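You operate a simulated robot arm through the tools that you are given. There is no shell and no other tool. Be economical: measure what you need, move in short steps, check, and stop when the job is done.

The job below is to be done with a simulated robot arm. You get a single attempt, and the scene is never put back.

## Task
Wash the purple lens in the bath for 4 min.
Fine: basket down, lid on; wait till the display says DONE; leave it in.

It is judged by the outcome, as a careful person would: the job done as asked, and still so three seconds after it is handed in. It fails if anything else is knocked over, pushed out of place, dropped, spilled or broken. A push-on lid holds only when it is set on centred and level and pressed home; a screw cap is set on level and turned clockwise until tight.

## Robot
A 7-joint arm with a two-finger parallel gripper, fixed in place. Base frame: the origin is at the foot of the arm, x ahead of it, y to its left, z up; the work surface is at about z = 862. Readings come in mm, rad, newtons and seconds.
With the tool pointing down near the work surface it reaches from about 300 to 700 mm from the base axis. Its first joint turns from -1.152 to 1.152 rad. Payload 1.57 kg.
The tool frame sits at the grasp point between the pads (the TCP): z along the fingers, y along the line on which they close. The tips reach 30 mm beyond it. Largest opening 110 mm; finger width 24, thickness 12; the body of the gripper, 48 by 112 mm, starts 78 mm behind the TCP.
Orientation is told as [roll, pitch, yaw] about the base's x, y, z axes, in that order, counted from this pose: with the fingers straight down and closing along the base's y, the tool's x points along the base's -x, its y along +y and its z along -z.

## Interface
- The arm moves only by the tool servo_tool. Its argument "motion" is a list of rows, each an object of numbers (a shift or turn left out is 0, a gripper value left out holds the last): "rx", "ry", "rz": the turn, a rotation vector about the tool's x, y, z in rad; "tx", "ty", "tz": the shift along the tool's x, y, z in mm; "fingers": the opening in per cent of the stroke, from 0 (shut) to 100 (fully open). In form: [{"rx": .., "ry": .., "rz": .., "tx": .., "ty": .., "tz": .., "fingers": ..}, ...]. A call has 1 to 10 rows; each row shifts and turns the commanded pose from where the row before left it, along the tool's axes as they then stand. A row lasts 0.2 s, in which the tool goes at most 50 mm and 0.15 rad; a call with a longer step from one row to the next is refused whole, and so is a gripper value outside its range. Where a pose cannot be reached the arm comes as near as it can. A force on the tool above 40 N (or 10 N above the force at the start of the call, whichever is more), or a blocked arm, ends the call early, and 0.2 s more pass. The fingers move at their own pace (about 108 mm/s each) and stop on an object; they squeeze with about 26 N. The grip force told is the motor's: it shows also when the fingers shut on nothing. Time passes only in rows, and 0.2 s behind the last, so rows that do not move let the fingers close. The reply holds the time, the measured pose of the TCP, the force on the tool along the base axes, the opening and the grip force, in the units named above and with some noise, with the torque about the TCP (base axes, N m) and any sound that the robot's microphone picked up.
- Cameras (640 x 400 px; columns grow to the right, rows downward): "scene" is fixed at [153.4, -387.6, 1421.4]; the picture's right is [0.87, -0.49, 0.00], its down [-0.26, -0.46, -0.85] and it looks along [0.42, 0.74, -0.53] (base axes); focal length 286 px, centre (320, 200). "wrist" rides on the gripper at [70, 16, -141] in the tool frame; the picture's right is [-0.23, 0.97, 0.00], its down [-0.85, -0.20, -0.48] and it looks along [-0.47, -0.11, 0.88] (tool axes); focal length 222 px, centre (320, 200). There is no depth. A picture from a camera that has moved, and an enlarged one, comes with that camera's place and axes in the base frame and with its lens. The place of the scene camera against the robot may be out by one fixed shift of up to 18 mm in any direction.
- get_image(camera): a new picture of that camera. No time passes.
- enlarge(camera, box): a new picture of the part [left, top, right, bottom] of that camera's present view, enlarged. No time passes.
- job_done(): hands the job in; it is judged then, once.

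Work in short steps. Places have to be worked out from the pictures, the camera data and where the tool is seen: move nearer, look again, correct. Check each grasp and each placing, and mend what went wrong. You have 120 turns and 76 pictures in all, those below and enlarged ones among them. Open the gripper and draw the arm clear of the work before you hand the job in, unless the task says otherwise; then end with one line.

The tools are called after ">>>" as name(argument=value, ...) on one line, values as JSON. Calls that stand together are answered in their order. servo_tool: Moves the arm, as the interface text tells. Its arguments: {"type":"object","properties":{"motion":{"type":"array","items":{"type":"object","properties":{"rx":{"type":"number"},"ry":{"type":"number"},"rz":{"type":"number"},"tx":{"type":"number"},"ty":{"type":"number"},"tz":{"type":"number"},"fingers":{"type":"number"}}}}},"required":["motion"]} The other tools are called the same way: get_image (camera) takes a picture; enlarge (camera, box) takes an enlarged picture of a part of a camera's view; job_done () hands the job in.

At the start:

```text
t: 0.0
eef_pos: [420.4, 95.1, 1237.2]
ee_rot: [0.0, 0.0, -0.001]
ft_force: [-0.5, 0.2, 0.0]
moment: [-0.03, 0.03, 0.0]
width: 110.2
gripper_force: 0.1
```

scene: 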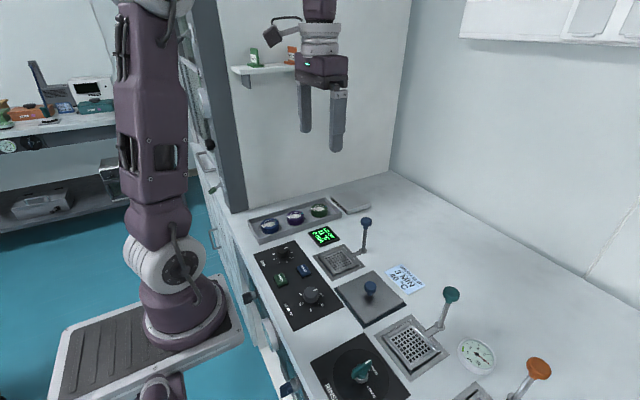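
wrist: 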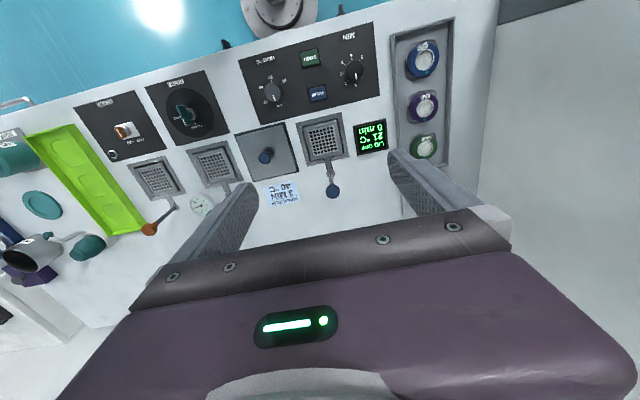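

The scene shows a panel with knobs, three lens holders, a basket with a blue handle and a lid. I'll look closer before moving.

>>> enlarge(camera="scene", box=[230, 180, 450, 340])

>>> enlarge(camera="wrist", box=[220, 10, 470, 220])

>>> enlarge(camera="scene", box=[300, 260, 580, 400])

```text
2.50 times, centred on (340, 260) of scene
camera zoom: at [153.4, -387.6, 1421.4], right [0.87, -0.49, 0.0], down [-0.26, -0.46, -0.85], along [0.42, 0.74, -0.53], focal length 714 px, centre (270, 50)
```

zoom: 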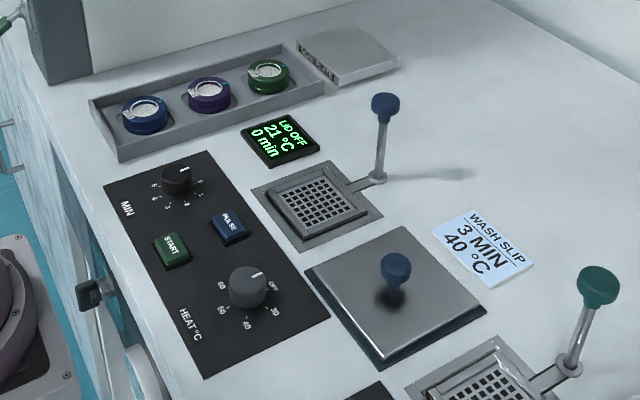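

```text
1.90 times, centred on (345, 115) of wrist
camera zoom: at [350.6, 111.1, 1378.4], right [0.23, 0.97, 0.0], down [0.85, -0.2, 0.48], along [0.47, -0.11, -0.88], focal length 423 px, centre (272, 362)
```

zoom: 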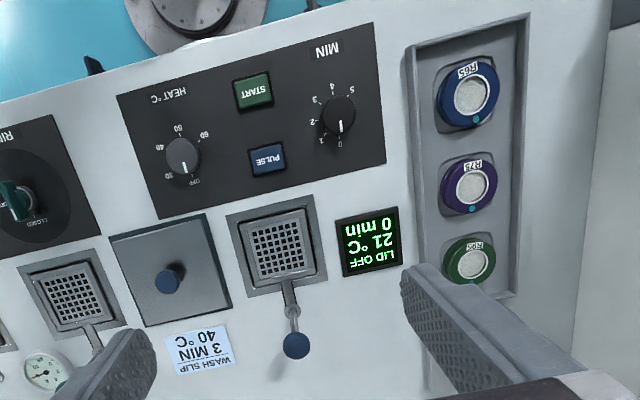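

```text
2.29 times, centred on (440, 330) of scene
camera zoom: at [153.4, -387.6, 1421.4], right [0.87, -0.49, 0.0], down [-0.26, -0.46, -0.85], along [0.42, 0.74, -0.53], focal length 653 px, centre (46, -97)
```

zoom: 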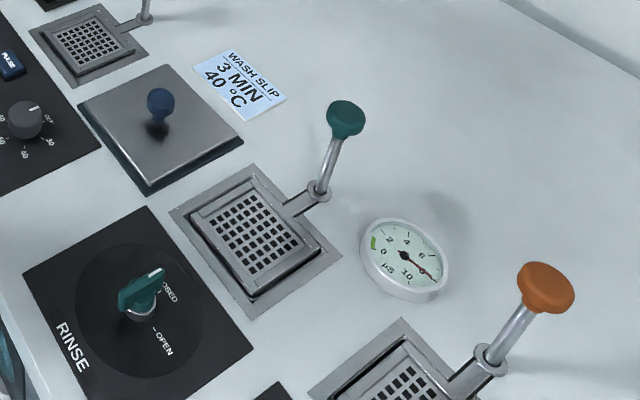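

>>> enlarge(camera="wrist", box=[255, 170, 315, 215])

>>> enlarge(camera="scene", box=[380, 255, 430, 300])

```text
8.89 times, centred on (285, 192) of wrist
camera zoom: at [350.6, 111.1, 1378.4], right [0.23, 0.97, 0.0], down [0.85, -0.2, 0.48], along [0.47, -0.11, -0.88], focal length 1974 px, centre (631, 267)
```

zoom: 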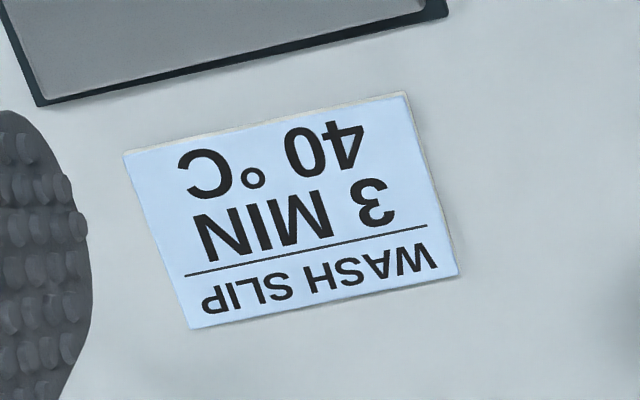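

```text
8.89 times, centred on (405, 278) of scene
camera zoom: at [153.4, -387.6, 1421.4], right [0.87, -0.49, 0.0], down [-0.26, -0.46, -0.85], along [0.42, 0.74, -0.53], focal length 2540 px, centre (-436, -489)
```

zoom: 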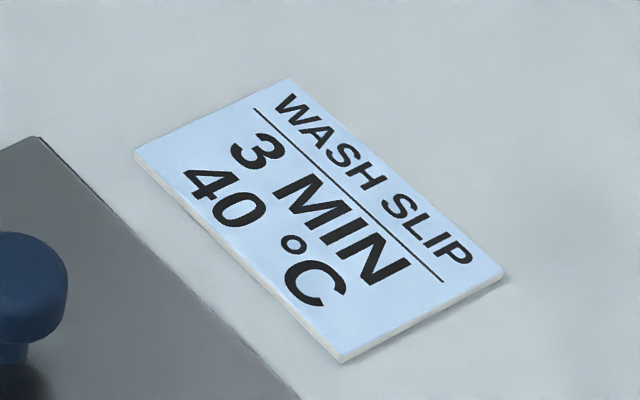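

The slip's 3 MIN conflicts with the 4 min I was asked for, so it belongs to another job. I'll use 4 min and leave heat off. I put the purple lens at about (454, 306), and I'm moving above it to look closer.

>>> servo_tool(motion=[{"tx": -5, "ty": 35, "tz": 30}, {"tx": -5, "ty": 35, "tz": 30}, {"tx": -5, "ty": 35, "tz": 30}, {"tx": -5, "ty": 35, "tz": 30}, {"tx": -5, "ty": 35, "tz": 30}, {"tx": -5, "ty": 30, "tz": 30}, {"tx": -4, "ty": 6, "tz": 20}])

>>> get_image(camera="wrist")

>>> enlarge(camera="scene", box=[230, 160, 400, 260])

```text
t: 1.6
eef_pos: [455.3, 306.0, 1036.3]
ee_rot: [0.0, 0.0, -0.002]
ft_force: [0.3, -0.6, -0.4]
moment: [0.0, -0.02, 0.0]
width: 110.2
gripper_force: 0.1
```

```text
68 pictures are left
camera wrist: at [385.8, 322.9, 1177.7], right [0.23, 0.97, 0.0], down [0.85, -0.2, 0.48], along [0.47, -0.11, -0.88], focal length 222 px, centre (320, 200)
```

wrist: 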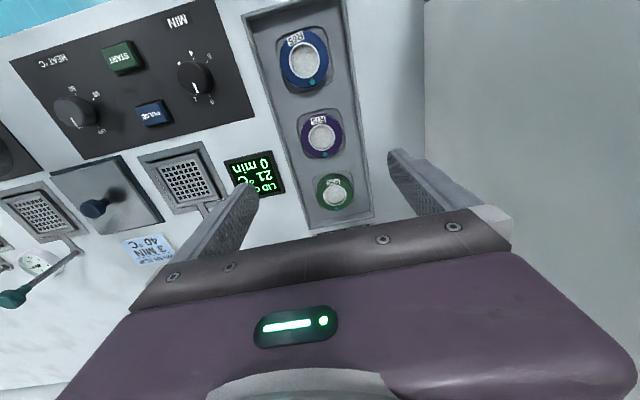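

```text
3.76 times, centred on (315, 210) of scene
camera zoom: at [153.4, -387.6, 1421.4], right [0.87, -0.49, 0.0], down [-0.26, -0.46, -0.85], along [0.42, 0.74, -0.53], focal length 1076 px, centre (339, 162)
```

zoom: 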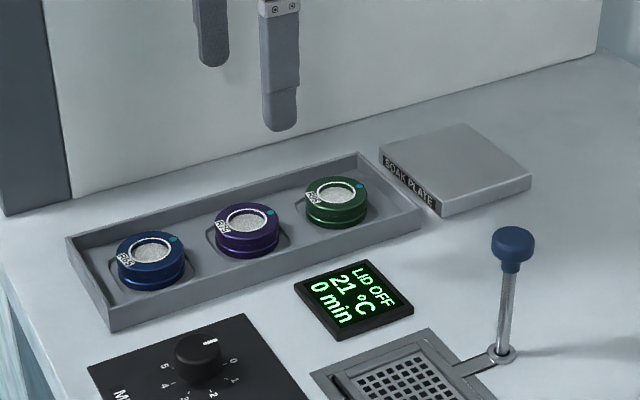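

Triangulating the two views puts the lens at about (454.5, 308) with its top near z 880. I'll narrow the fingers so they fit inside the tray, go down partway, and check.

>>> servo_tool(motion=[{"ty": 2, "tz": 30, "fingers": 66}, {"tz": 40}, {"tz": 30}, {}])

>>> get_image(camera="wrist")

>>> enlarge(camera="scene", box=[230, 160, 400, 260])

```text
t: 2.6
eef_pos: [453.8, 306.9, 938.7]
ee_rot: [0.0, -0.002, 0.0]
ft_force: [-0.5, -0.1, 0.1]
moment: [-0.03, 0.01, 0.01]
width: 72.4
gripper_force: 0.2
```

```text
66 pictures are left
camera wrist: at [384.1, 323.9, 1080.4], right [0.23, 0.97, 0.0], down [0.85, -0.2, 0.48], along [0.47, -0.11, -0.88], focal length 222 px, centre (320, 200)
```

wrist: 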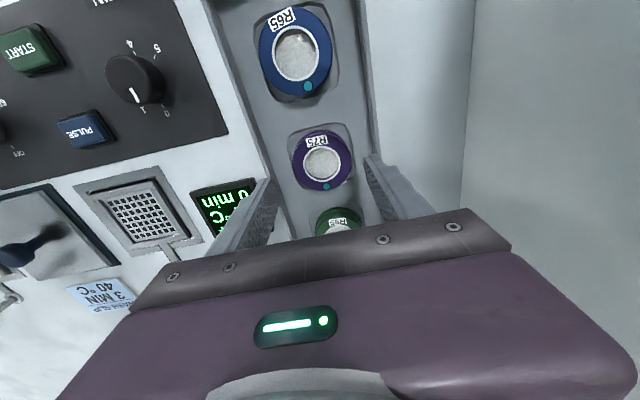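

```text
3.76 times, centred on (315, 210) of scene
camera zoom: at [153.4, -387.6, 1421.4], right [0.87, -0.49, 0.0], down [-0.26, -0.46, -0.85], along [0.42, 0.74, -0.53], focal length 1076 px, centre (339, 162)
```

zoom: 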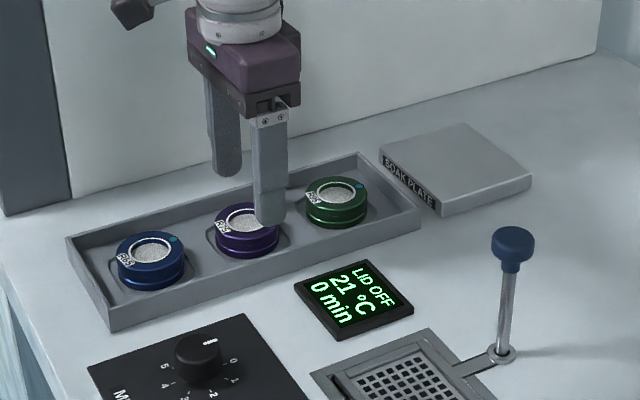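

The lens is between the fingers, roughly at (453, 310). I'll shift 2 mm in +y, go down so the tips are near z 870, and close.

>>> servo_tool(motion=[{"ty": 2.5, "tz": 15}, {"tz": 15}, {"tz": 8}, {}])

>>> enlarge(camera="scene", box=[250, 170, 350, 240])

>>> enlarge(camera="wrist", box=[220, 80, 440, 240])

```text
t: 3.6
eef_pos: [455.8, 310.0, 899.5]
ee_rot: [0.0, 0.0, -0.003]
ft_force: [0.2, 0.6, -0.6]
moment: [0.04, 0.0, 0.0]
width: 72.8
gripper_force: 0.1
```

```text
5.71 times, centred on (300, 205) of scene
camera zoom: at [153.4, -387.6, 1421.4], right [0.87, -0.49, 0.0], down [-0.26, -0.46, -0.85], along [0.42, 0.74, -0.53], focal length 1633 px, centre (434, 171)
```

zoom: 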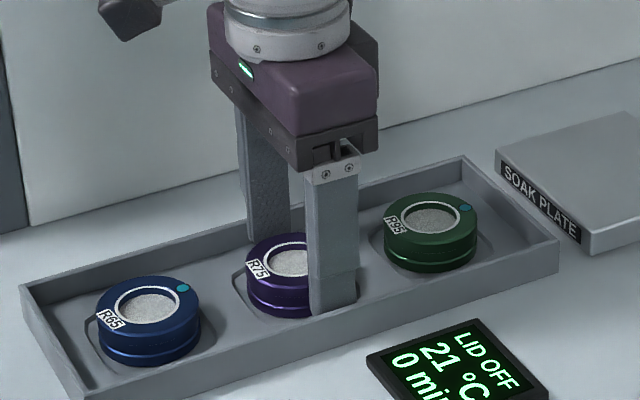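

```text
2.50 times, centred on (330, 160) of wrist
camera zoom: at [385.5, 326.1, 1040.9], right [0.23, 0.97, 0.0], down [0.86, -0.2, 0.48], along [0.47, -0.11, -0.88], focal length 555 px, centre (295, 300)
```

zoom: 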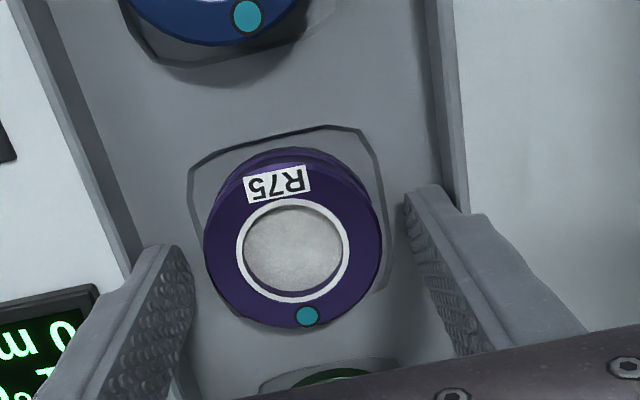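

The tips straddle the lens at its middle, clear of the tray walls, so I'm closing.

>>> servo_tool(motion=[{"fingers": 0}, {}, {}, {}])

```text
t: 4.6
eef_pos: [455.6, 309.6, 900.4]
ee_rot: [0.001, 0.0, -0.003]
ft_force: [-0.4, -0.5, 0.5]
moment: [0.0, -0.02, 0.03]
width: 53.5
gripper_force: 25.7
```

I have the lens at 53.5 mm width. Next I'll lift it and move toward the basket at about (471, 90), looking from above.

>>> servo_tool(motion=[{"tz": -15}, {"tz": -40}, {"tz": -45}, {"ty": -35}, {"ty": -45}, {"ty": -45}, {"ty": -40}, {"tx": -5}, {}])

>>> get_image(camera="wrist")

>>> enlarge(camera="scene", box=[250, 170, 450, 310])

```text
t: 6.6
eef_pos: [460.1, 146.6, 999.8]
ee_rot: [0.0, 0.0, -0.002]
ft_force: [-0.5, -0.5, -0.3]
moment: [0.0, 0.02, -0.04]
width: 0.0
gripper_force: 21.4
```

```text
62 pictures are left
camera wrist: at [390.1, 163.1, 1142.0], right [0.23, 0.97, 0.0], down [0.85, -0.2, 0.48], along [0.47, -0.11, -0.88], focal length 222 px, centre (320, 200)
```

wrist: 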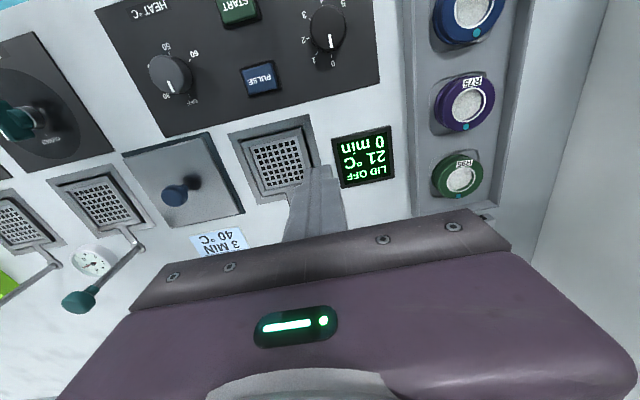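

```text
2.86 times, centred on (350, 240) of scene
camera zoom: at [153.4, -387.6, 1421.4], right [0.87, -0.49, 0.0], down [-0.26, -0.46, -0.85], along [0.42, 0.74, -0.53], focal length 816 px, centre (234, 86)
```

zoom: 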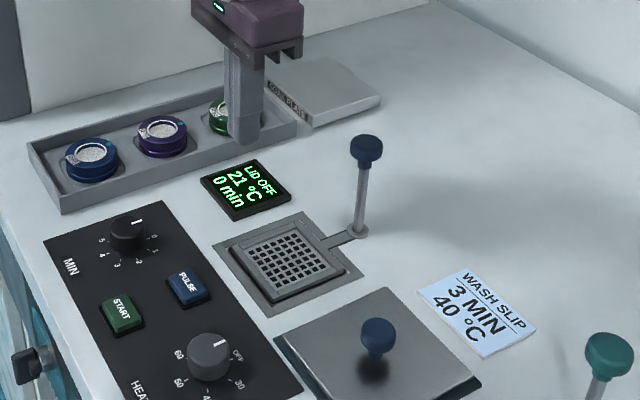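

The fingers are shut on nothing and the lens is still in its tray recess, so it slipped out. I'll go back above it and look closely.

>>> servo_tool(motion=[{"fingers": 66, "ty": 40}, {"ty": 45}, {"ty": 45}, {"ty": 33, "tx": 5}, {"tz": 30}, {"tz": 20}, {}])

>>> enlarge(camera="wrist", box=[240, 60, 420, 210])

>>> enlarge(camera="scene", box=[260, 180, 350, 240])

```text
t: 8.2
eef_pos: [456.6, 310.1, 948.4]
ee_rot: [0.0, -0.002, -0.001]
ft_force: [-0.5, 0.1, 0.3]
moment: [0.0, -0.02, -0.01]
width: 72.4
gripper_force: 0.1
```

```text
2.67 times, centred on (330, 135) of wrist
camera zoom: at [386.4, 325.5, 1089.3], right [0.23, 0.97, 0.0], down [0.86, -0.2, 0.48], along [0.47, -0.11, -0.88], focal length 592 px, centre (293, 373)
```

zoom: 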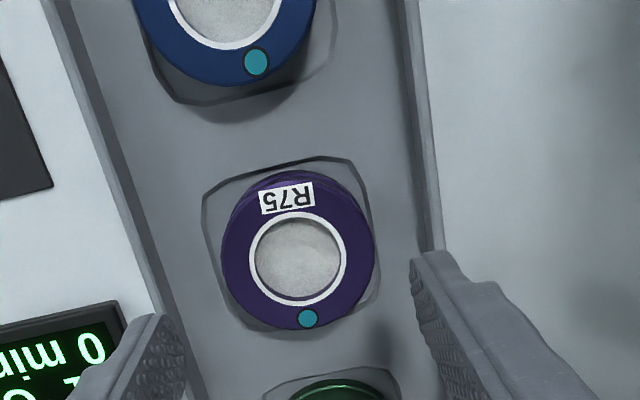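

```text
6.67 times, centred on (305, 210) of scene
camera zoom: at [153.4, -387.6, 1421.4], right [0.87, -0.49, 0.0], down [-0.26, -0.46, -0.85], along [0.42, 0.74, -0.53], focal length 1905 px, centre (420, 133)
```

zoom: 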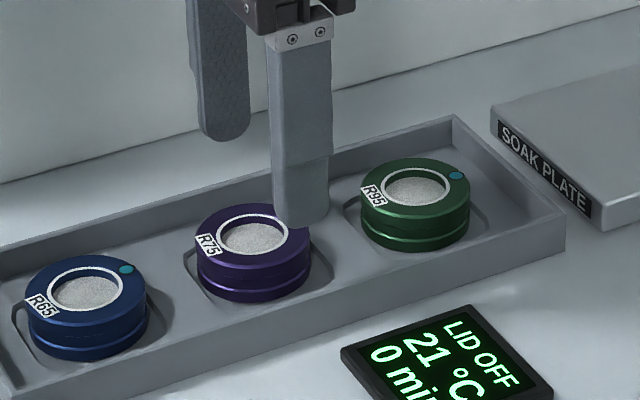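

The lens sits back in its recess with its centre nearer (450, 311). I'll regrip centred and a bit deeper, then lift slowly with a check.

>>> servo_tool(motion=[{"tx": 5.5, "ty": 1, "tz": 15}, {"tz": 20}, {"tz": 12}, {"tz": 4}, {}])

>>> servo_tool(motion=[{"fingers": 0}, {}, {}, {}, {}])

>>> servo_tool(motion=[{"tz": -2}, {"tz": -3}, {"tz": -5}, {}])

>>> enlarge(camera="scene", box=[260, 180, 350, 240])

```text
t: 9.4
eef_pos: [450.1, 308.6, 897.9]
ee_rot: [-0.001, 0.0, -0.002]
ft_force: [0.2, 1.1, -0.1]
moment: [0.0, -0.03, 0.01]
width: 72.7
gripper_force: 0.1
```

```text
t: 10.6
eef_pos: [449.0, 308.2, 899.2]
ee_rot: [0.0, -0.001, -0.001]
ft_force: [0.7, 0.8, -0.1]
moment: [-0.02, 0.04, -0.01]
width: 53.6
gripper_force: 25.9
```

```text
t: 11.6
eef_pos: [448.3, 309.2, 908.1]
ee_rot: [0.001, 0.001, 0.001]
ft_force: [0.7, -0.2, -0.7]
moment: [0.0, 0.0, 0.01]
width: 53.5
gripper_force: 26.0
```

```text
6.67 times, centred on (305, 210) of scene
camera zoom: at [153.4, -387.6, 1421.4], right [0.87, -0.49, 0.0], down [-0.26, -0.46, -0.85], along [0.42, 0.74, -0.53], focal length 1905 px, centre (420, 133)
```

zoom: 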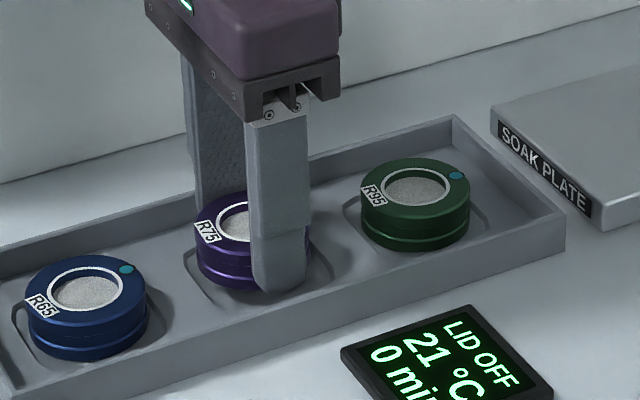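

The lens seems to be rising with the grip, so I'll keep lifting slowly and check.

>>> servo_tool(motion=[{"tz": -8}, {"tz": -8}, {"tz": -10}, {"tz": -10}, {}])

>>> enlarge(camera="scene", box=[260, 160, 350, 240])

>>> enlarge(camera="wrist", box=[220, 80, 440, 240])

```text
t: 12.8
eef_pos: [449.6, 308.8, 944.5]
ee_rot: [0.0, -0.001, -0.003]
ft_force: [-0.6, -0.4, -0.6]
moment: [-0.01, -0.03, 0.04]
width: 53.8
gripper_force: 25.9
```

```text
5.00 times, centred on (305, 200) of scene
camera zoom: at [153.4, -387.6, 1421.4], right [0.87, -0.49, 0.0], down [-0.26, -0.46, -0.85], along [0.42, 0.74, -0.53], focal length 1429 px, centre (395, 200)
```

zoom: 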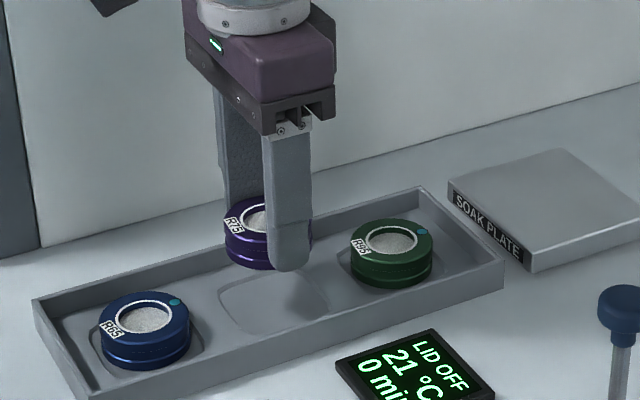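

```text
2.50 times, centred on (330, 160) of wrist
camera zoom: at [379.3, 325.1, 1085.5], right [0.23, 0.97, 0.0], down [0.85, -0.2, 0.48], along [0.47, -0.11, -0.88], focal length 555 px, centre (295, 300)
```

zoom: 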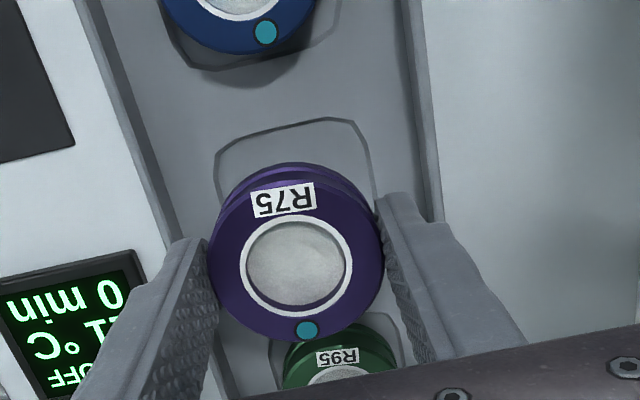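

The lens is held well now. I'll lift a bit more and carry it gently toward the basket, which I estimate at (468, 92).

>>> servo_tool(motion=[{"tz": -10}, {"tz": -10}, {"ty": -8}, {"ty": -18}, {"ty": -25}, {"ty": -28}, {"ty": -28}, {"ty": -25}, {"ty": -15}, {"ty": -5}])

>>> get_image(camera="wrist")

```text
t: 15.0
eef_pos: [447.9, 157.1, 963.7]
ee_rot: [0.001, 0.0, -0.002]
ft_force: [0.4, -0.3, 0.5]
moment: [-0.01, 0.0, 0.03]
width: 53.5
gripper_force: 26.2
```

```text
55 pictures are left
camera wrist: at [378.2, 174.0, 1105.0], right [0.23, 0.97, 0.0], down [0.85, -0.2, 0.48], along [0.47, -0.11, -0.88], focal length 222 px, centre (320, 200)
```

wrist: 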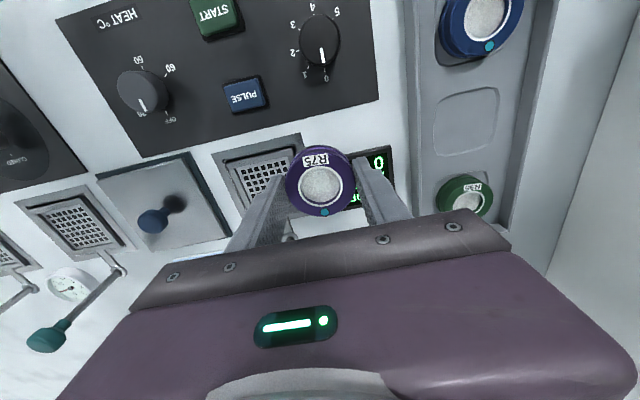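

>>> enlarge(camera="scene", box=[305, 205, 395, 290])

>>> enlarge(camera="scene", box=[370, 280, 480, 390])

```text
4.71 times, centred on (350, 248) of scene
camera zoom: at [153.4, -387.6, 1421.4], right [0.87, -0.49, 0.0], down [-0.26, -0.46, -0.85], along [0.42, 0.74, -0.53], focal length 1345 px, centre (179, -24)
```

zoom: 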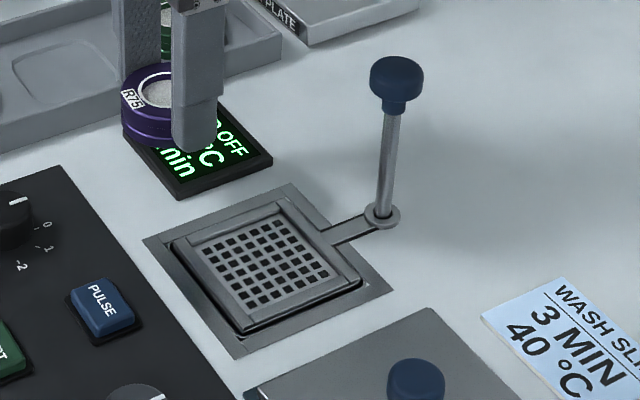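

```text
3.64 times, centred on (425, 335) of scene
camera zoom: at [153.4, -387.6, 1421.4], right [0.87, -0.49, 0.0], down [-0.26, -0.46, -0.85], along [0.42, 0.74, -0.53], focal length 1039 px, centre (-62, -291)
```

zoom: 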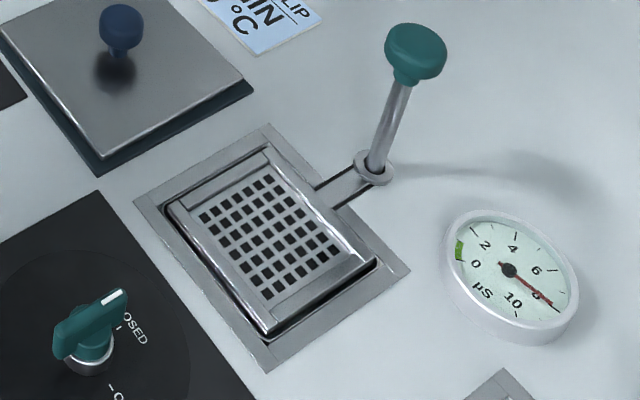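

The basket has low rails on its ±x sides, so the fingers opening along y is fine. I'll move over it to TCP (473, 93) at moderate height.

>>> servo_tool(motion=[{"tx": -3, "ty": -8}, {"tx": -6, "ty": -16}, {"tx": -8, "ty": -20}, {"tx": -5, "ty": -13}, {"tx": -3, "ty": -7}, {"tz": 8}, {"tz": 12}, {"tz": 8}, {}])

>>> enlarge(camera="scene", box=[305, 205, 395, 290])

>>> enlarge(camera="wrist", box=[220, 80, 440, 240])

```text
t: 17.0
eef_pos: [473.2, 92.5, 936.3]
ee_rot: [-0.001, 0.001, -0.003]
ft_force: [-0.6, -0.5, -0.4]
moment: [0.01, 0.02, 0.01]
width: 53.4
gripper_force: 25.9
```

```text
4.71 times, centred on (350, 248) of scene
camera zoom: at [153.4, -387.6, 1421.4], right [0.87, -0.49, 0.0], down [-0.26, -0.46, -0.85], along [0.42, 0.74, -0.53], focal length 1345 px, centre (179, -24)
```

zoom: 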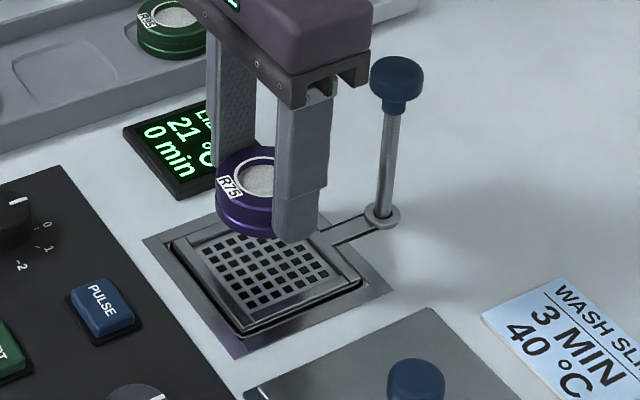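

```text
2.50 times, centred on (330, 160) of wrist
camera zoom: at [403.7, 110.1, 1077.7], right [0.23, 0.97, 0.0], down [0.85, -0.2, 0.48], along [0.47, -0.11, -0.88], focal length 555 px, centre (295, 300)
```

zoom: 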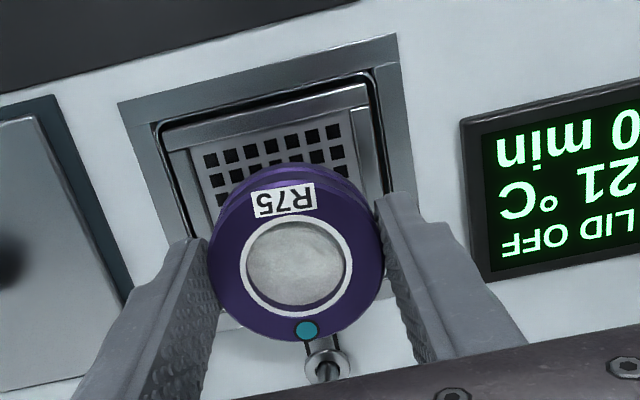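

The frame centre works out at about (474, 92), so the lens needs about 3 mm more in +x. The fingers may foul the basket's rails, so I'll go down carefully, watching the force.

>>> servo_tool(motion=[{"tx": -3, "tz": 8}, {"tz": 10}, {"tz": 6}, {}])

>>> enlarge(camera="scene", box=[315, 225, 375, 285])

>>> enlarge(camera="wrist", box=[240, 80, 400, 220])

```text
t: 18.0
eef_pos: [478.1, 92.8, 911.4]
ee_rot: [-0.001, 0.0, -0.001]
ft_force: [-0.2, -0.6, -0.8]
moment: [-0.03, -0.01, 0.0]
width: 53.4
gripper_force: 25.9
```

```text
6.67 times, centred on (345, 255) of scene
camera zoom: at [153.4, -387.6, 1421.4], right [0.87, -0.49, 0.0], down [-0.26, -0.46, -0.85], along [0.42, 0.74, -0.53], focal length 1905 px, centre (153, -167)
```

zoom: 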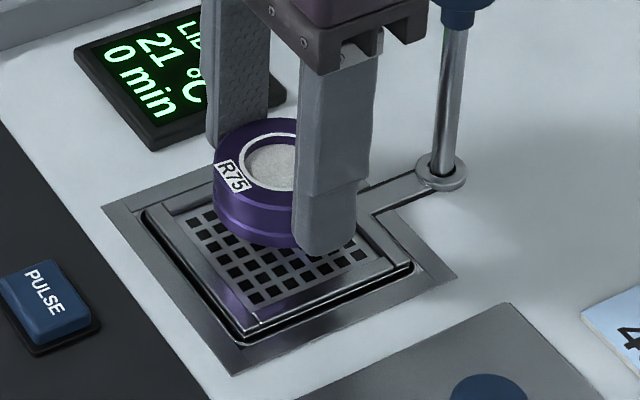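

```text
2.86 times, centred on (320, 150) of wrist
camera zoom: at [407.8, 109.9, 1053.1], right [0.23, 0.97, 0.0], down [0.85, -0.2, 0.48], along [0.47, -0.11, -0.88], focal length 635 px, centre (320, 343)
```

zoom: 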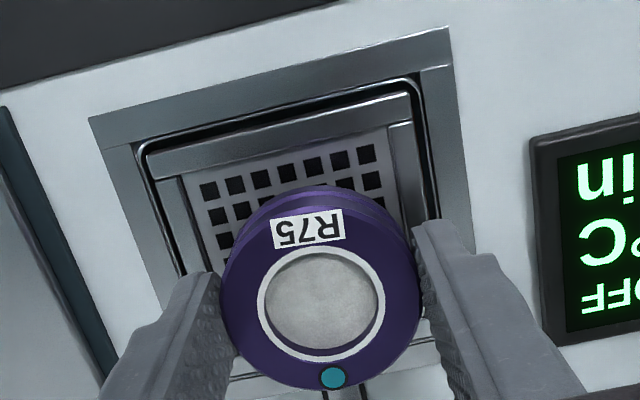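

The lens is now at about (475, 94) against the basket centre (474.5, 92), so it's centred. I'll lower it in small steps to contact.

>>> servo_tool(motion=[{"ty": -1, "tz": 4}, {"tz": 3}, {"tz": 1}, {}])

>>> enlarge(camera="scene", box=[315, 225, 375, 285])

```text
t: 19.0
eef_pos: [478.5, 92.9, 904.3]
ee_rot: [0.0, -0.001, 0.0]
ft_force: [1.2, 0.5, -0.5]
moment: [0.0, 0.01, -0.01]
width: 53.8
gripper_force: 25.7
```

```text
6.67 times, centred on (345, 255) of scene
camera zoom: at [153.4, -387.6, 1421.4], right [0.87, -0.49, 0.0], down [-0.26, -0.46, -0.85], along [0.42, 0.74, -0.53], focal length 1905 px, centre (153, -167)
```

zoom: 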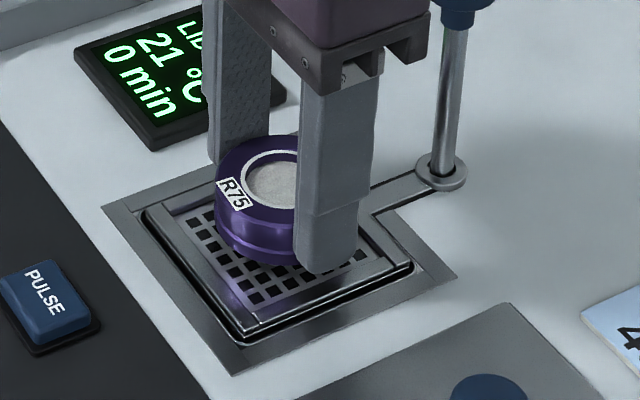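

No contact yet at z 904, so I'll keep lowering in 1 mm steps.

>>> servo_tool(motion=[{"tz": 1}, {"tz": 1}, {"tz": 1}, {}])

>>> servo_tool(motion=[{"tz": 1}, {"tz": 1}, {}])

>>> enlarge(camera="scene", box=[315, 225, 375, 285])

```text
t: 20.0
eef_pos: [476.6, 91.6, 901.0]
ee_rot: [0.0, 0.001, 0.0]
ft_force: [-0.4, -0.5, -0.9]
moment: [-0.01, 0.0, -0.03]
width: 53.2
gripper_force: 26.4
```

```text
t: 20.8
eef_pos: [477.5, 91.1, 898.2]
ee_rot: [-0.001, 0.001, 0.001]
ft_force: [-0.3, -0.2, 0.2]
moment: [0.02, -0.03, -0.03]
width: 53.3
gripper_force: 25.8
```

```text
6.67 times, centred on (345, 255) of scene
camera zoom: at [153.4, -387.6, 1421.4], right [0.87, -0.49, 0.0], down [-0.26, -0.46, -0.85], along [0.42, 0.74, -0.53], focal length 1905 px, centre (153, -167)
```

zoom: 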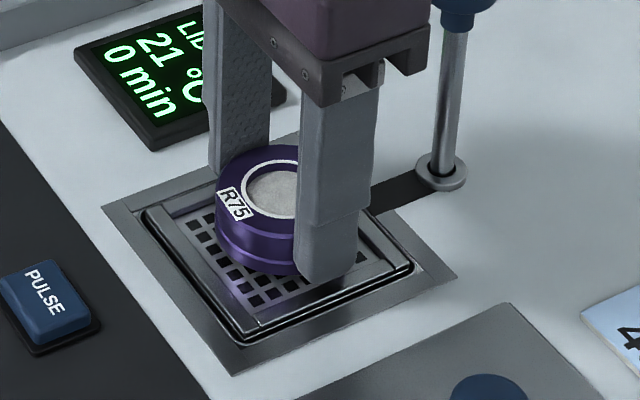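

Still no contact; I'll continue down.

>>> servo_tool(motion=[{"tz": 1}, {"tz": 1}, {}])

>>> servo_tool(motion=[{"tz": 1}, {"tz": 1}, {}])

>>> enlarge(camera="scene", box=[315, 225, 375, 285])

```text
t: 21.6
eef_pos: [476.7, 91.7, 895.9]
ee_rot: [0.0, 0.0, -0.002]
ft_force: [0.4, 0.0, -0.4]
moment: [0.01, -0.01, -0.04]
width: 53.6
gripper_force: 26.1
```

```text
t: 22.4
eef_pos: [476.9, 91.8, 893.6]
ee_rot: [0.0, -0.001, -0.001]
ft_force: [0.2, 0.0, -0.4]
moment: [0.0, -0.03, -0.02]
width: 53.3
gripper_force: 25.6
```

```text
6.67 times, centred on (345, 255) of scene
camera zoom: at [153.4, -387.6, 1421.4], right [0.87, -0.49, 0.0], down [-0.26, -0.46, -0.85], along [0.42, 0.74, -0.53], focal length 1905 px, centre (153, -167)
```

zoom: 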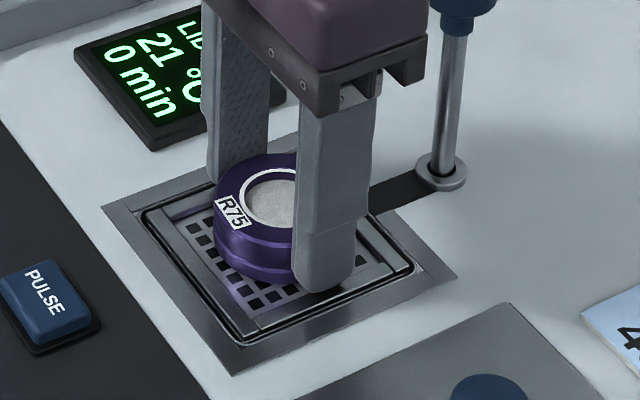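

The basket seems to be sinking slightly and the link bar now looks dark. I'll check the lever and basket at a wider view before going on.

>>> enlarge(camera="scene", box=[305, 205, 395, 290])

>>> enlarge(camera="wrist", box=[240, 80, 400, 220])

```text
4.71 times, centred on (350, 248) of scene
camera zoom: at [153.4, -387.6, 1421.4], right [0.87, -0.49, 0.0], down [-0.26, -0.46, -0.85], along [0.42, 0.74, -0.53], focal length 1345 px, centre (179, -24)
```

zoom: 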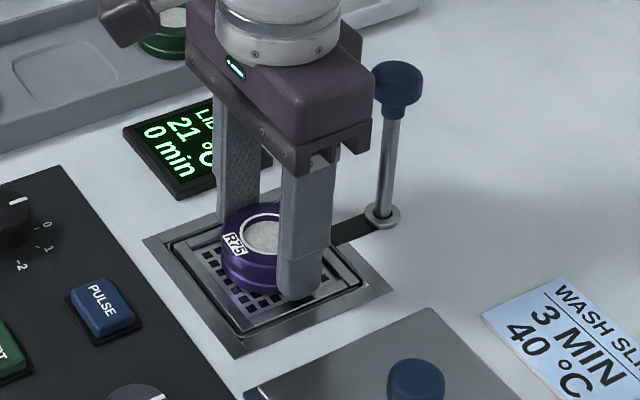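

```text
2.86 times, centred on (320, 150) of wrist
camera zoom: at [407.3, 108.2, 1035.7], right [0.23, 0.97, 0.0], down [0.85, -0.2, 0.48], along [0.47, -0.11, -0.88], focal length 635 px, centre (320, 343)
```

zoom: 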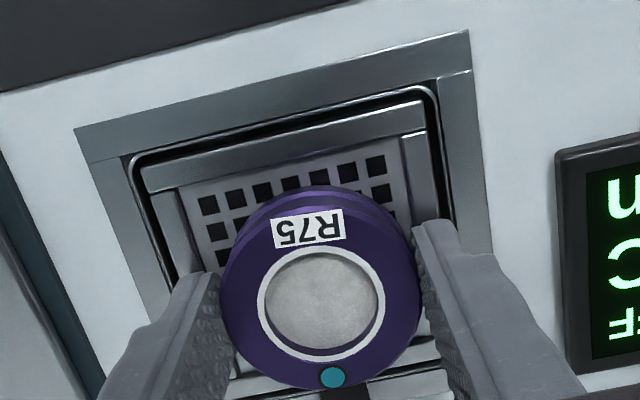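

The knob is slightly lower, so the lens or tips are resting on the basket and pushing it very lightly. I'll release by opening only a few mm per side.

>>> servo_tool(motion=[{"tz": -1, "fingers": 52}, {"fingers": 54}, {"fingers": 56}, {}])

>>> servo_tool(motion=[{"tz": -3}, {"tz": -8}, {"tz": -15, "fingers": 62}, {"tz": -25}, {"tz": -40}, {}])

>>> enlarge(camera="scene", box=[305, 205, 395, 290])

>>> get_image(camera="wrist")

```text
t: 23.4
eef_pos: [477.4, 91.9, 895.1]
ee_rot: [0.002, 0.001, -0.002]
ft_force: [-1.2, 0.7, 0.0]
moment: [0.0, 0.01, -0.03]
width: 61.8
gripper_force: 0.0
```

```text
t: 24.8
eef_pos: [478.8, 91.7, 984.8]
ee_rot: [0.0, 0.001, -0.001]
ft_force: [-1.4, -0.1, -0.3]
moment: [0.0, 0.0, -0.02]
width: 67.9
gripper_force: 0.1
```

```text
4.71 times, centred on (350, 248) of scene
camera zoom: at [153.4, -387.6, 1421.4], right [0.87, -0.49, 0.0], down [-0.26, -0.46, -0.85], along [0.42, 0.74, -0.53], focal length 1345 px, centre (179, -24)
```

zoom: 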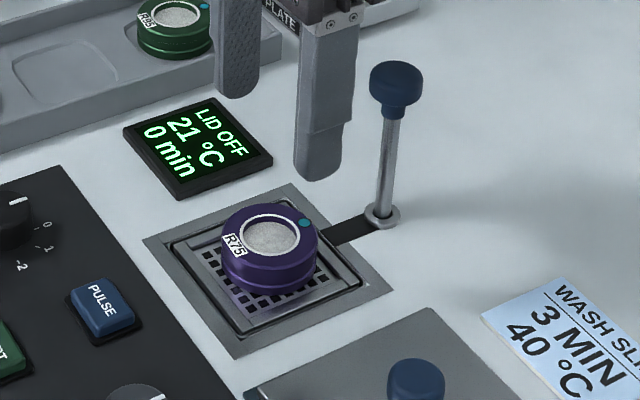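

```text
42 pictures are left
camera wrist: at [408.1, 107.2, 1126.6], right [0.23, 0.97, 0.0], down [0.85, -0.2, 0.48], along [0.47, -0.11, -0.88], focal length 222 px, centre (320, 200)
```

wrist: 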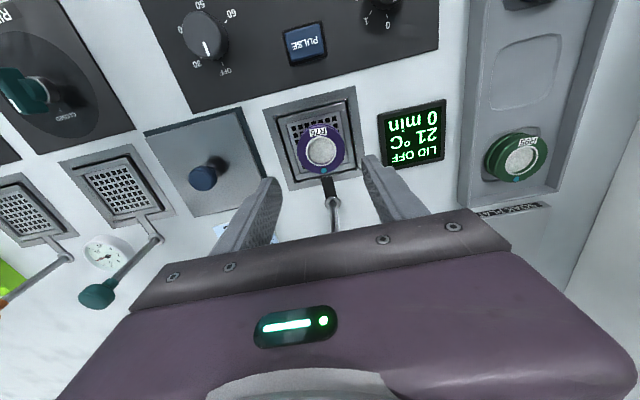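

The lens sits flat in the basket. Next is the lever: the rod is at about (557, 90) with its knob top near z 965. I'll shut the fingers and move above it.

>>> servo_tool(motion=[{"tz": -30, "fingers": 0}, {"tz": -20}, {"tx": -35, "ty": -1}, {"tx": -35, "ty": -1}, {"tx": -8}, {}])

>>> get_image(camera="wrist")

>>> enlarge(camera="scene", box=[320, 170, 420, 260])

```text
t: 26.2
eef_pos: [556.7, 90.9, 1035.3]
ee_rot: [-0.001, -0.001, 0.0]
ft_force: [0.5, -1.0, -0.6]
moment: [-0.03, 0.0, -0.03]
width: 0.0
gripper_force: 21.4
```

```text
41 pictures are left
camera wrist: at [487.3, 107.9, 1177.4], right [0.23, 0.97, 0.0], down [0.85, -0.2, 0.48], along [0.47, -0.11, -0.88], focal length 222 px, centre (320, 200)
```

wrist: 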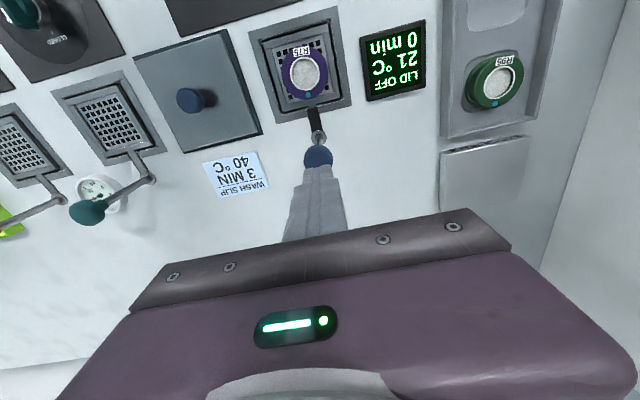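

```text
4.44 times, centred on (370, 215) of scene
camera zoom: at [153.4, -387.6, 1421.4], right [0.87, -0.49, 0.0], down [-0.26, -0.46, -0.85], along [0.42, 0.74, -0.53], focal length 1270 px, centre (98, 133)
```

zoom: 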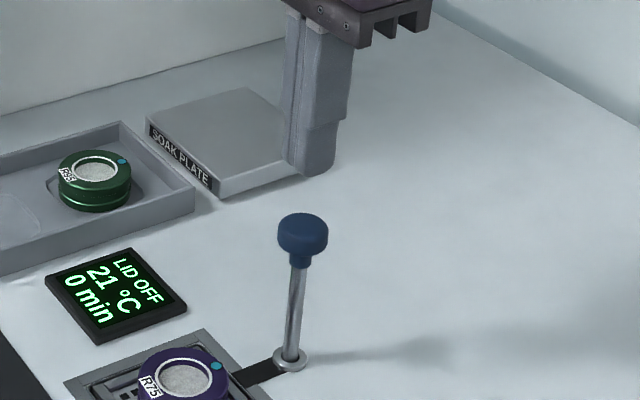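

The knob is at (557.5, 90) with its top near z 950, right under the tips. I'll come down and press in steps, reading the force.

>>> servo_tool(motion=[{"tx": -1, "tz": 30}, {"tz": 15}, {"tz": 5}, {"tz": 5}, {}])

>>> servo_tool(motion=[{"tz": 5}, {"tz": 5}, {"tz": 5}, {}])

>>> enlarge(camera="scene", box=[310, 180, 410, 290])

```text
t: 27.4
eef_pos: [556.9, 88.7, 982.5]
ee_rot: [-0.001, -0.001, 0.001]
ft_force: [-0.5, 0.7, 0.2]
moment: [-0.03, -0.02, -0.03]
width: 0.0
gripper_force: 21.1
```

```text
t: 28.4
eef_pos: [558.4, 88.9, 967.4]
ee_rot: [-0.001, 0.0, -0.001]
ft_force: [0.4, 0.4, -0.9]
moment: [0.02, -0.04, 0.04]
width: 0.0
gripper_force: 21.5
```

```text
3.64 times, centred on (360, 235) of scene
camera zoom: at [153.4, -387.6, 1421.4], right [0.87, -0.49, 0.0], down [-0.26, -0.46, -0.85], along [0.42, 0.74, -0.53], focal length 1039 px, centre (174, 73)
```

zoom: 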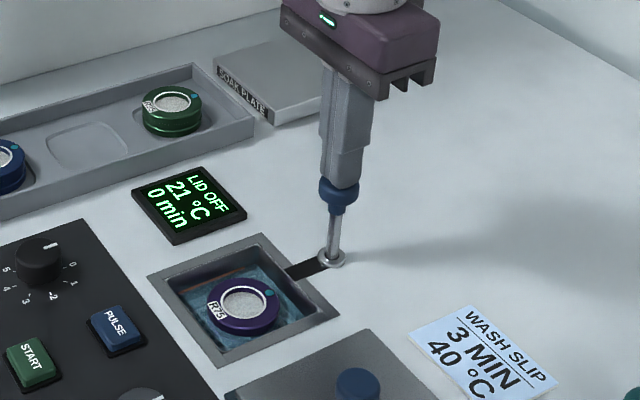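

The basket is sinking with the knob and carrying the lens into the bath. I'll keep pressing to the end stop.

>>> servo_tool(motion=[{"tz": 5}, {"tz": 5}, {"tz": 5}, {}])

>>> servo_tool(motion=[{"tz": 5}, {"tz": 5}, {"tz": 5}, {}])

>>> enlarge(camera="scene", box=[310, 180, 410, 290])

```text
t: 29.4
eef_pos: [555.2, 89.5, 951.1]
ee_rot: [0.0, 0.0, -0.002]
ft_force: [-0.2, 0.3, 0.3]
moment: [-0.02, 0.03, -0.02]
width: 0.0
gripper_force: 21.1
```

```text
t: 30.3
eef_pos: [554.8, 88.1, 940.4]
ee_rot: [-0.001, -0.001, -0.001]
ft_force: [-6.2, -0.7, 10.6]
moment: [-0.02, 0.29, 0.02]
width: 0.0
gripper_force: 21.2
stopped in row 4: the force on the tool passed its limit at 43 N (the readings are from after the stop); the commanded pose is now the measured one
```

```text
3.64 times, centred on (360, 235) of scene
camera zoom: at [153.0, -387.6, 1421.5], right [0.87, -0.49, 0.0], down [-0.26, -0.46, -0.85], along [0.42, 0.74, -0.53], focal length 1039 px, centre (174, 73)
```

zoom: 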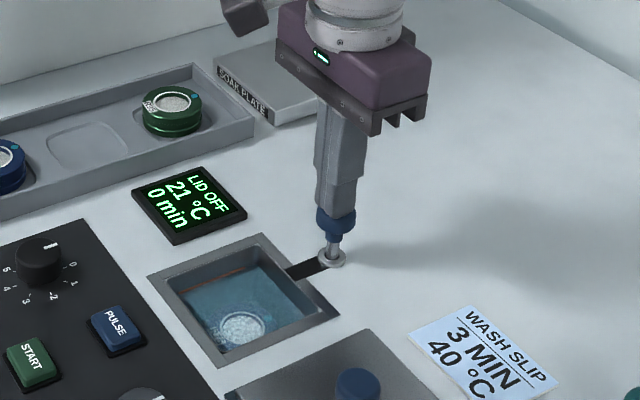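

The end stop is reached with the basket at the bottom. I'll lift off, confirm it stays down, and move toward the lid knob at about (472, -42).

>>> servo_tool(motion=[{"tz": -10}, {"tz": -40}, {"tz": -40}, {"tx": 25, "ty": -40}, {"tx": 25, "ty": -40}, {"tx": 25, "ty": -35}, {"tx": 8, "ty": -16, "fingers": 55}, {}, {}])

>>> get_image(camera="wrist")

>>> enlarge(camera="scene", box=[300, 200, 440, 340])

```text
t: 32.3
eef_pos: [472.9, -42.1, 1028.9]
ee_rot: [-0.002, -0.003, 0.001]
ft_force: [-0.8, -0.1, -0.3]
moment: [-0.01, -0.02, 0.01]
width: 60.6
gripper_force: 0.1
```

```text
37 pictures are left
camera wrist: at [404.1, -25.0, 1170.7], right [0.23, 0.97, 0.0], down [0.85, -0.2, 0.48], along [0.47, -0.11, -0.88], focal length 222 px, centre (320, 200)
```

wrist: 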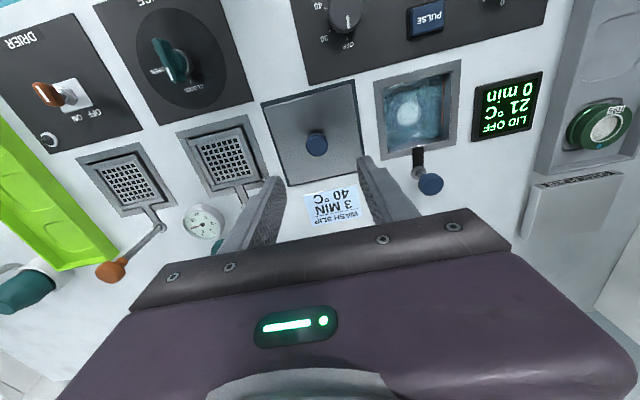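

```text
2.86 times, centred on (370, 270) of scene
camera zoom: at [153.4, -387.6, 1421.4], right [0.87, -0.49, 0.0], down [-0.26, -0.46, -0.85], along [0.42, 0.74, -0.53], focal length 816 px, centre (177, 0)
```

zoom: 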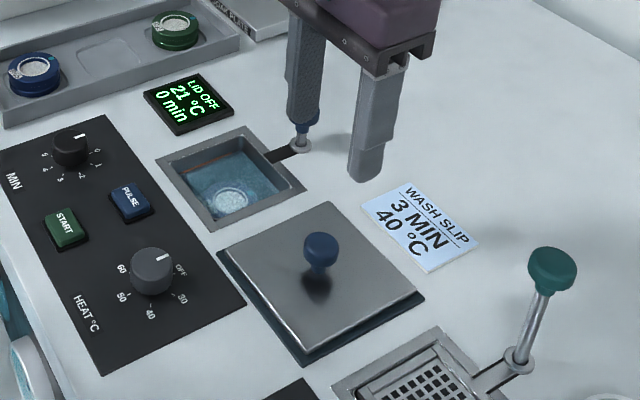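

The basket stays down and the lens is in the water. I put the lid knob at about (469, -44), so I'll descend partway and refine.

>>> servo_tool(motion=[{"tx": 3, "ty": -1.5, "tz": 30}, {"tz": 35}, {"tz": 20}, {}])

>>> get_image(camera="wrist")

>>> enlarge(camera="scene", box=[325, 230, 435, 340])

```text
t: 33.3
eef_pos: [470.0, -43.1, 940.4]
ee_rot: [0.001, -0.002, 0.0]
ft_force: [-0.3, 0.5, -0.2]
moment: [-0.01, 0.01, -0.01]
width: 60.3
gripper_force: 0.1
```

```text
35 pictures are left
camera wrist: at [400.3, -26.7, 1082.4], right [0.23, 0.97, 0.0], down [0.85, -0.2, 0.48], along [0.47, -0.11, -0.88], focal length 222 px, centre (320, 200)
```

wrist: 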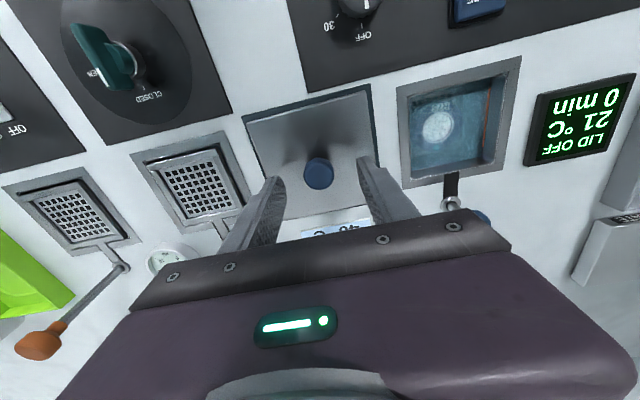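

```text
3.64 times, centred on (380, 285) of scene
camera zoom: at [153.4, -387.6, 1421.4], right [0.87, -0.49, 0.0], down [-0.26, -0.46, -0.85], along [0.42, 0.74, -0.53], focal length 1039 px, centre (102, -109)
```

zoom: 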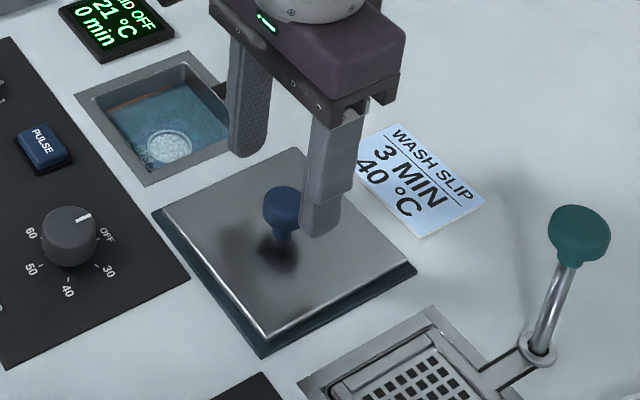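

The knob is at about (469, -43.5, 907), within the fingers. I'll descend to z 912 and close on it.

>>> servo_tool(motion=[{"tx": 1, "tz": 12}, {"tz": 10}, {"tz": 6}, {}])

>>> servo_tool(motion=[{"fingers": 0}, {}, {}, {}, {}])

>>> enlarge(camera="scene", box=[325, 230, 435, 340])

```text
t: 34.3
eef_pos: [468.7, -41.0, 916.4]
ee_rot: [0.0, -0.002, -0.002]
ft_force: [-0.5, 0.2, -0.1]
moment: [-0.01, -0.02, 0.02]
width: 60.6
gripper_force: 0.2
```

```text
t: 35.5
eef_pos: [469.1, -41.2, 915.7]
ee_rot: [-0.001, -0.002, -0.002]
ft_force: [-0.8, -1.0, 0.6]
moment: [-0.01, -0.02, 0.0]
width: 27.2
gripper_force: 25.8
```

```text
3.64 times, centred on (380, 285) of scene
camera zoom: at [153.4, -387.6, 1421.4], right [0.87, -0.49, 0.0], down [-0.26, -0.46, -0.85], along [0.42, 0.74, -0.53], focal length 1039 px, centre (102, -109)
```

zoom: 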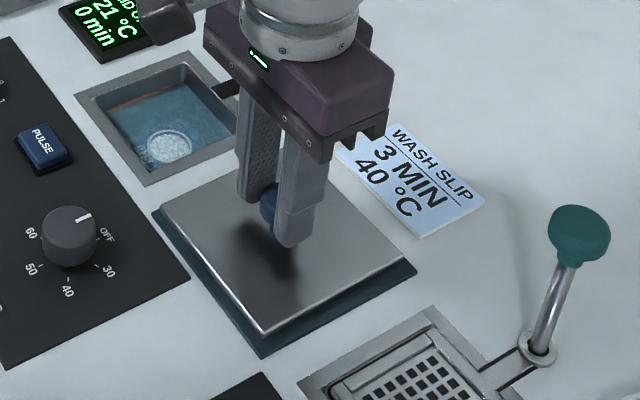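

The knob is gripped at 27.2 mm, so I'll lift the lid slowly and check that it's level.

>>> servo_tool(motion=[{"tz": -3}, {"tz": -6}, {"tz": -10}, {"tz": -15}, {"tz": -15}, {}])

>>> enlarge(camera="scene", box=[315, 210, 435, 340])

>>> get_image(camera="wrist")

```text
t: 36.9
eef_pos: [469.7, -44.9, 965.4]
ee_rot: [-0.001, -0.002, -0.002]
ft_force: [0.2, -0.2, -1.7]
moment: [-0.01, -0.01, -0.01]
width: 27.2
gripper_force: 26.5
```

```text
3.08 times, centred on (375, 275) of scene
camera zoom: at [153.4, -387.6, 1421.4], right [0.87, -0.49, 0.0], down [-0.26, -0.46, -0.85], along [0.42, 0.74, -0.53], focal length 879 px, centre (151, -31)
```

zoom: 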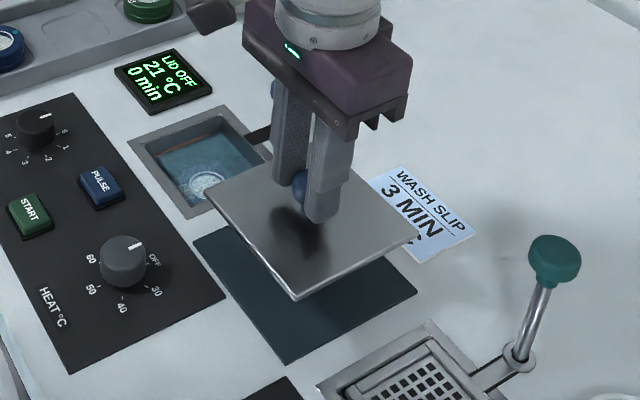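

```text
31 pictures are left
camera wrist: at [398.9, -27.0, 1106.7], right [0.23, 0.97, 0.0], down [0.85, -0.2, 0.48], along [0.47, -0.11, -0.88], focal length 222 px, centre (320, 200)
```

wrist: 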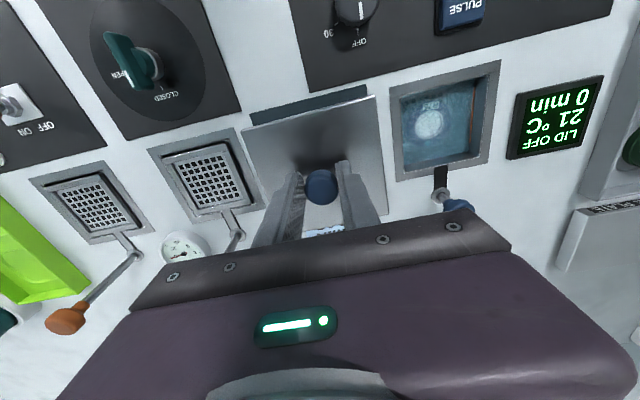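

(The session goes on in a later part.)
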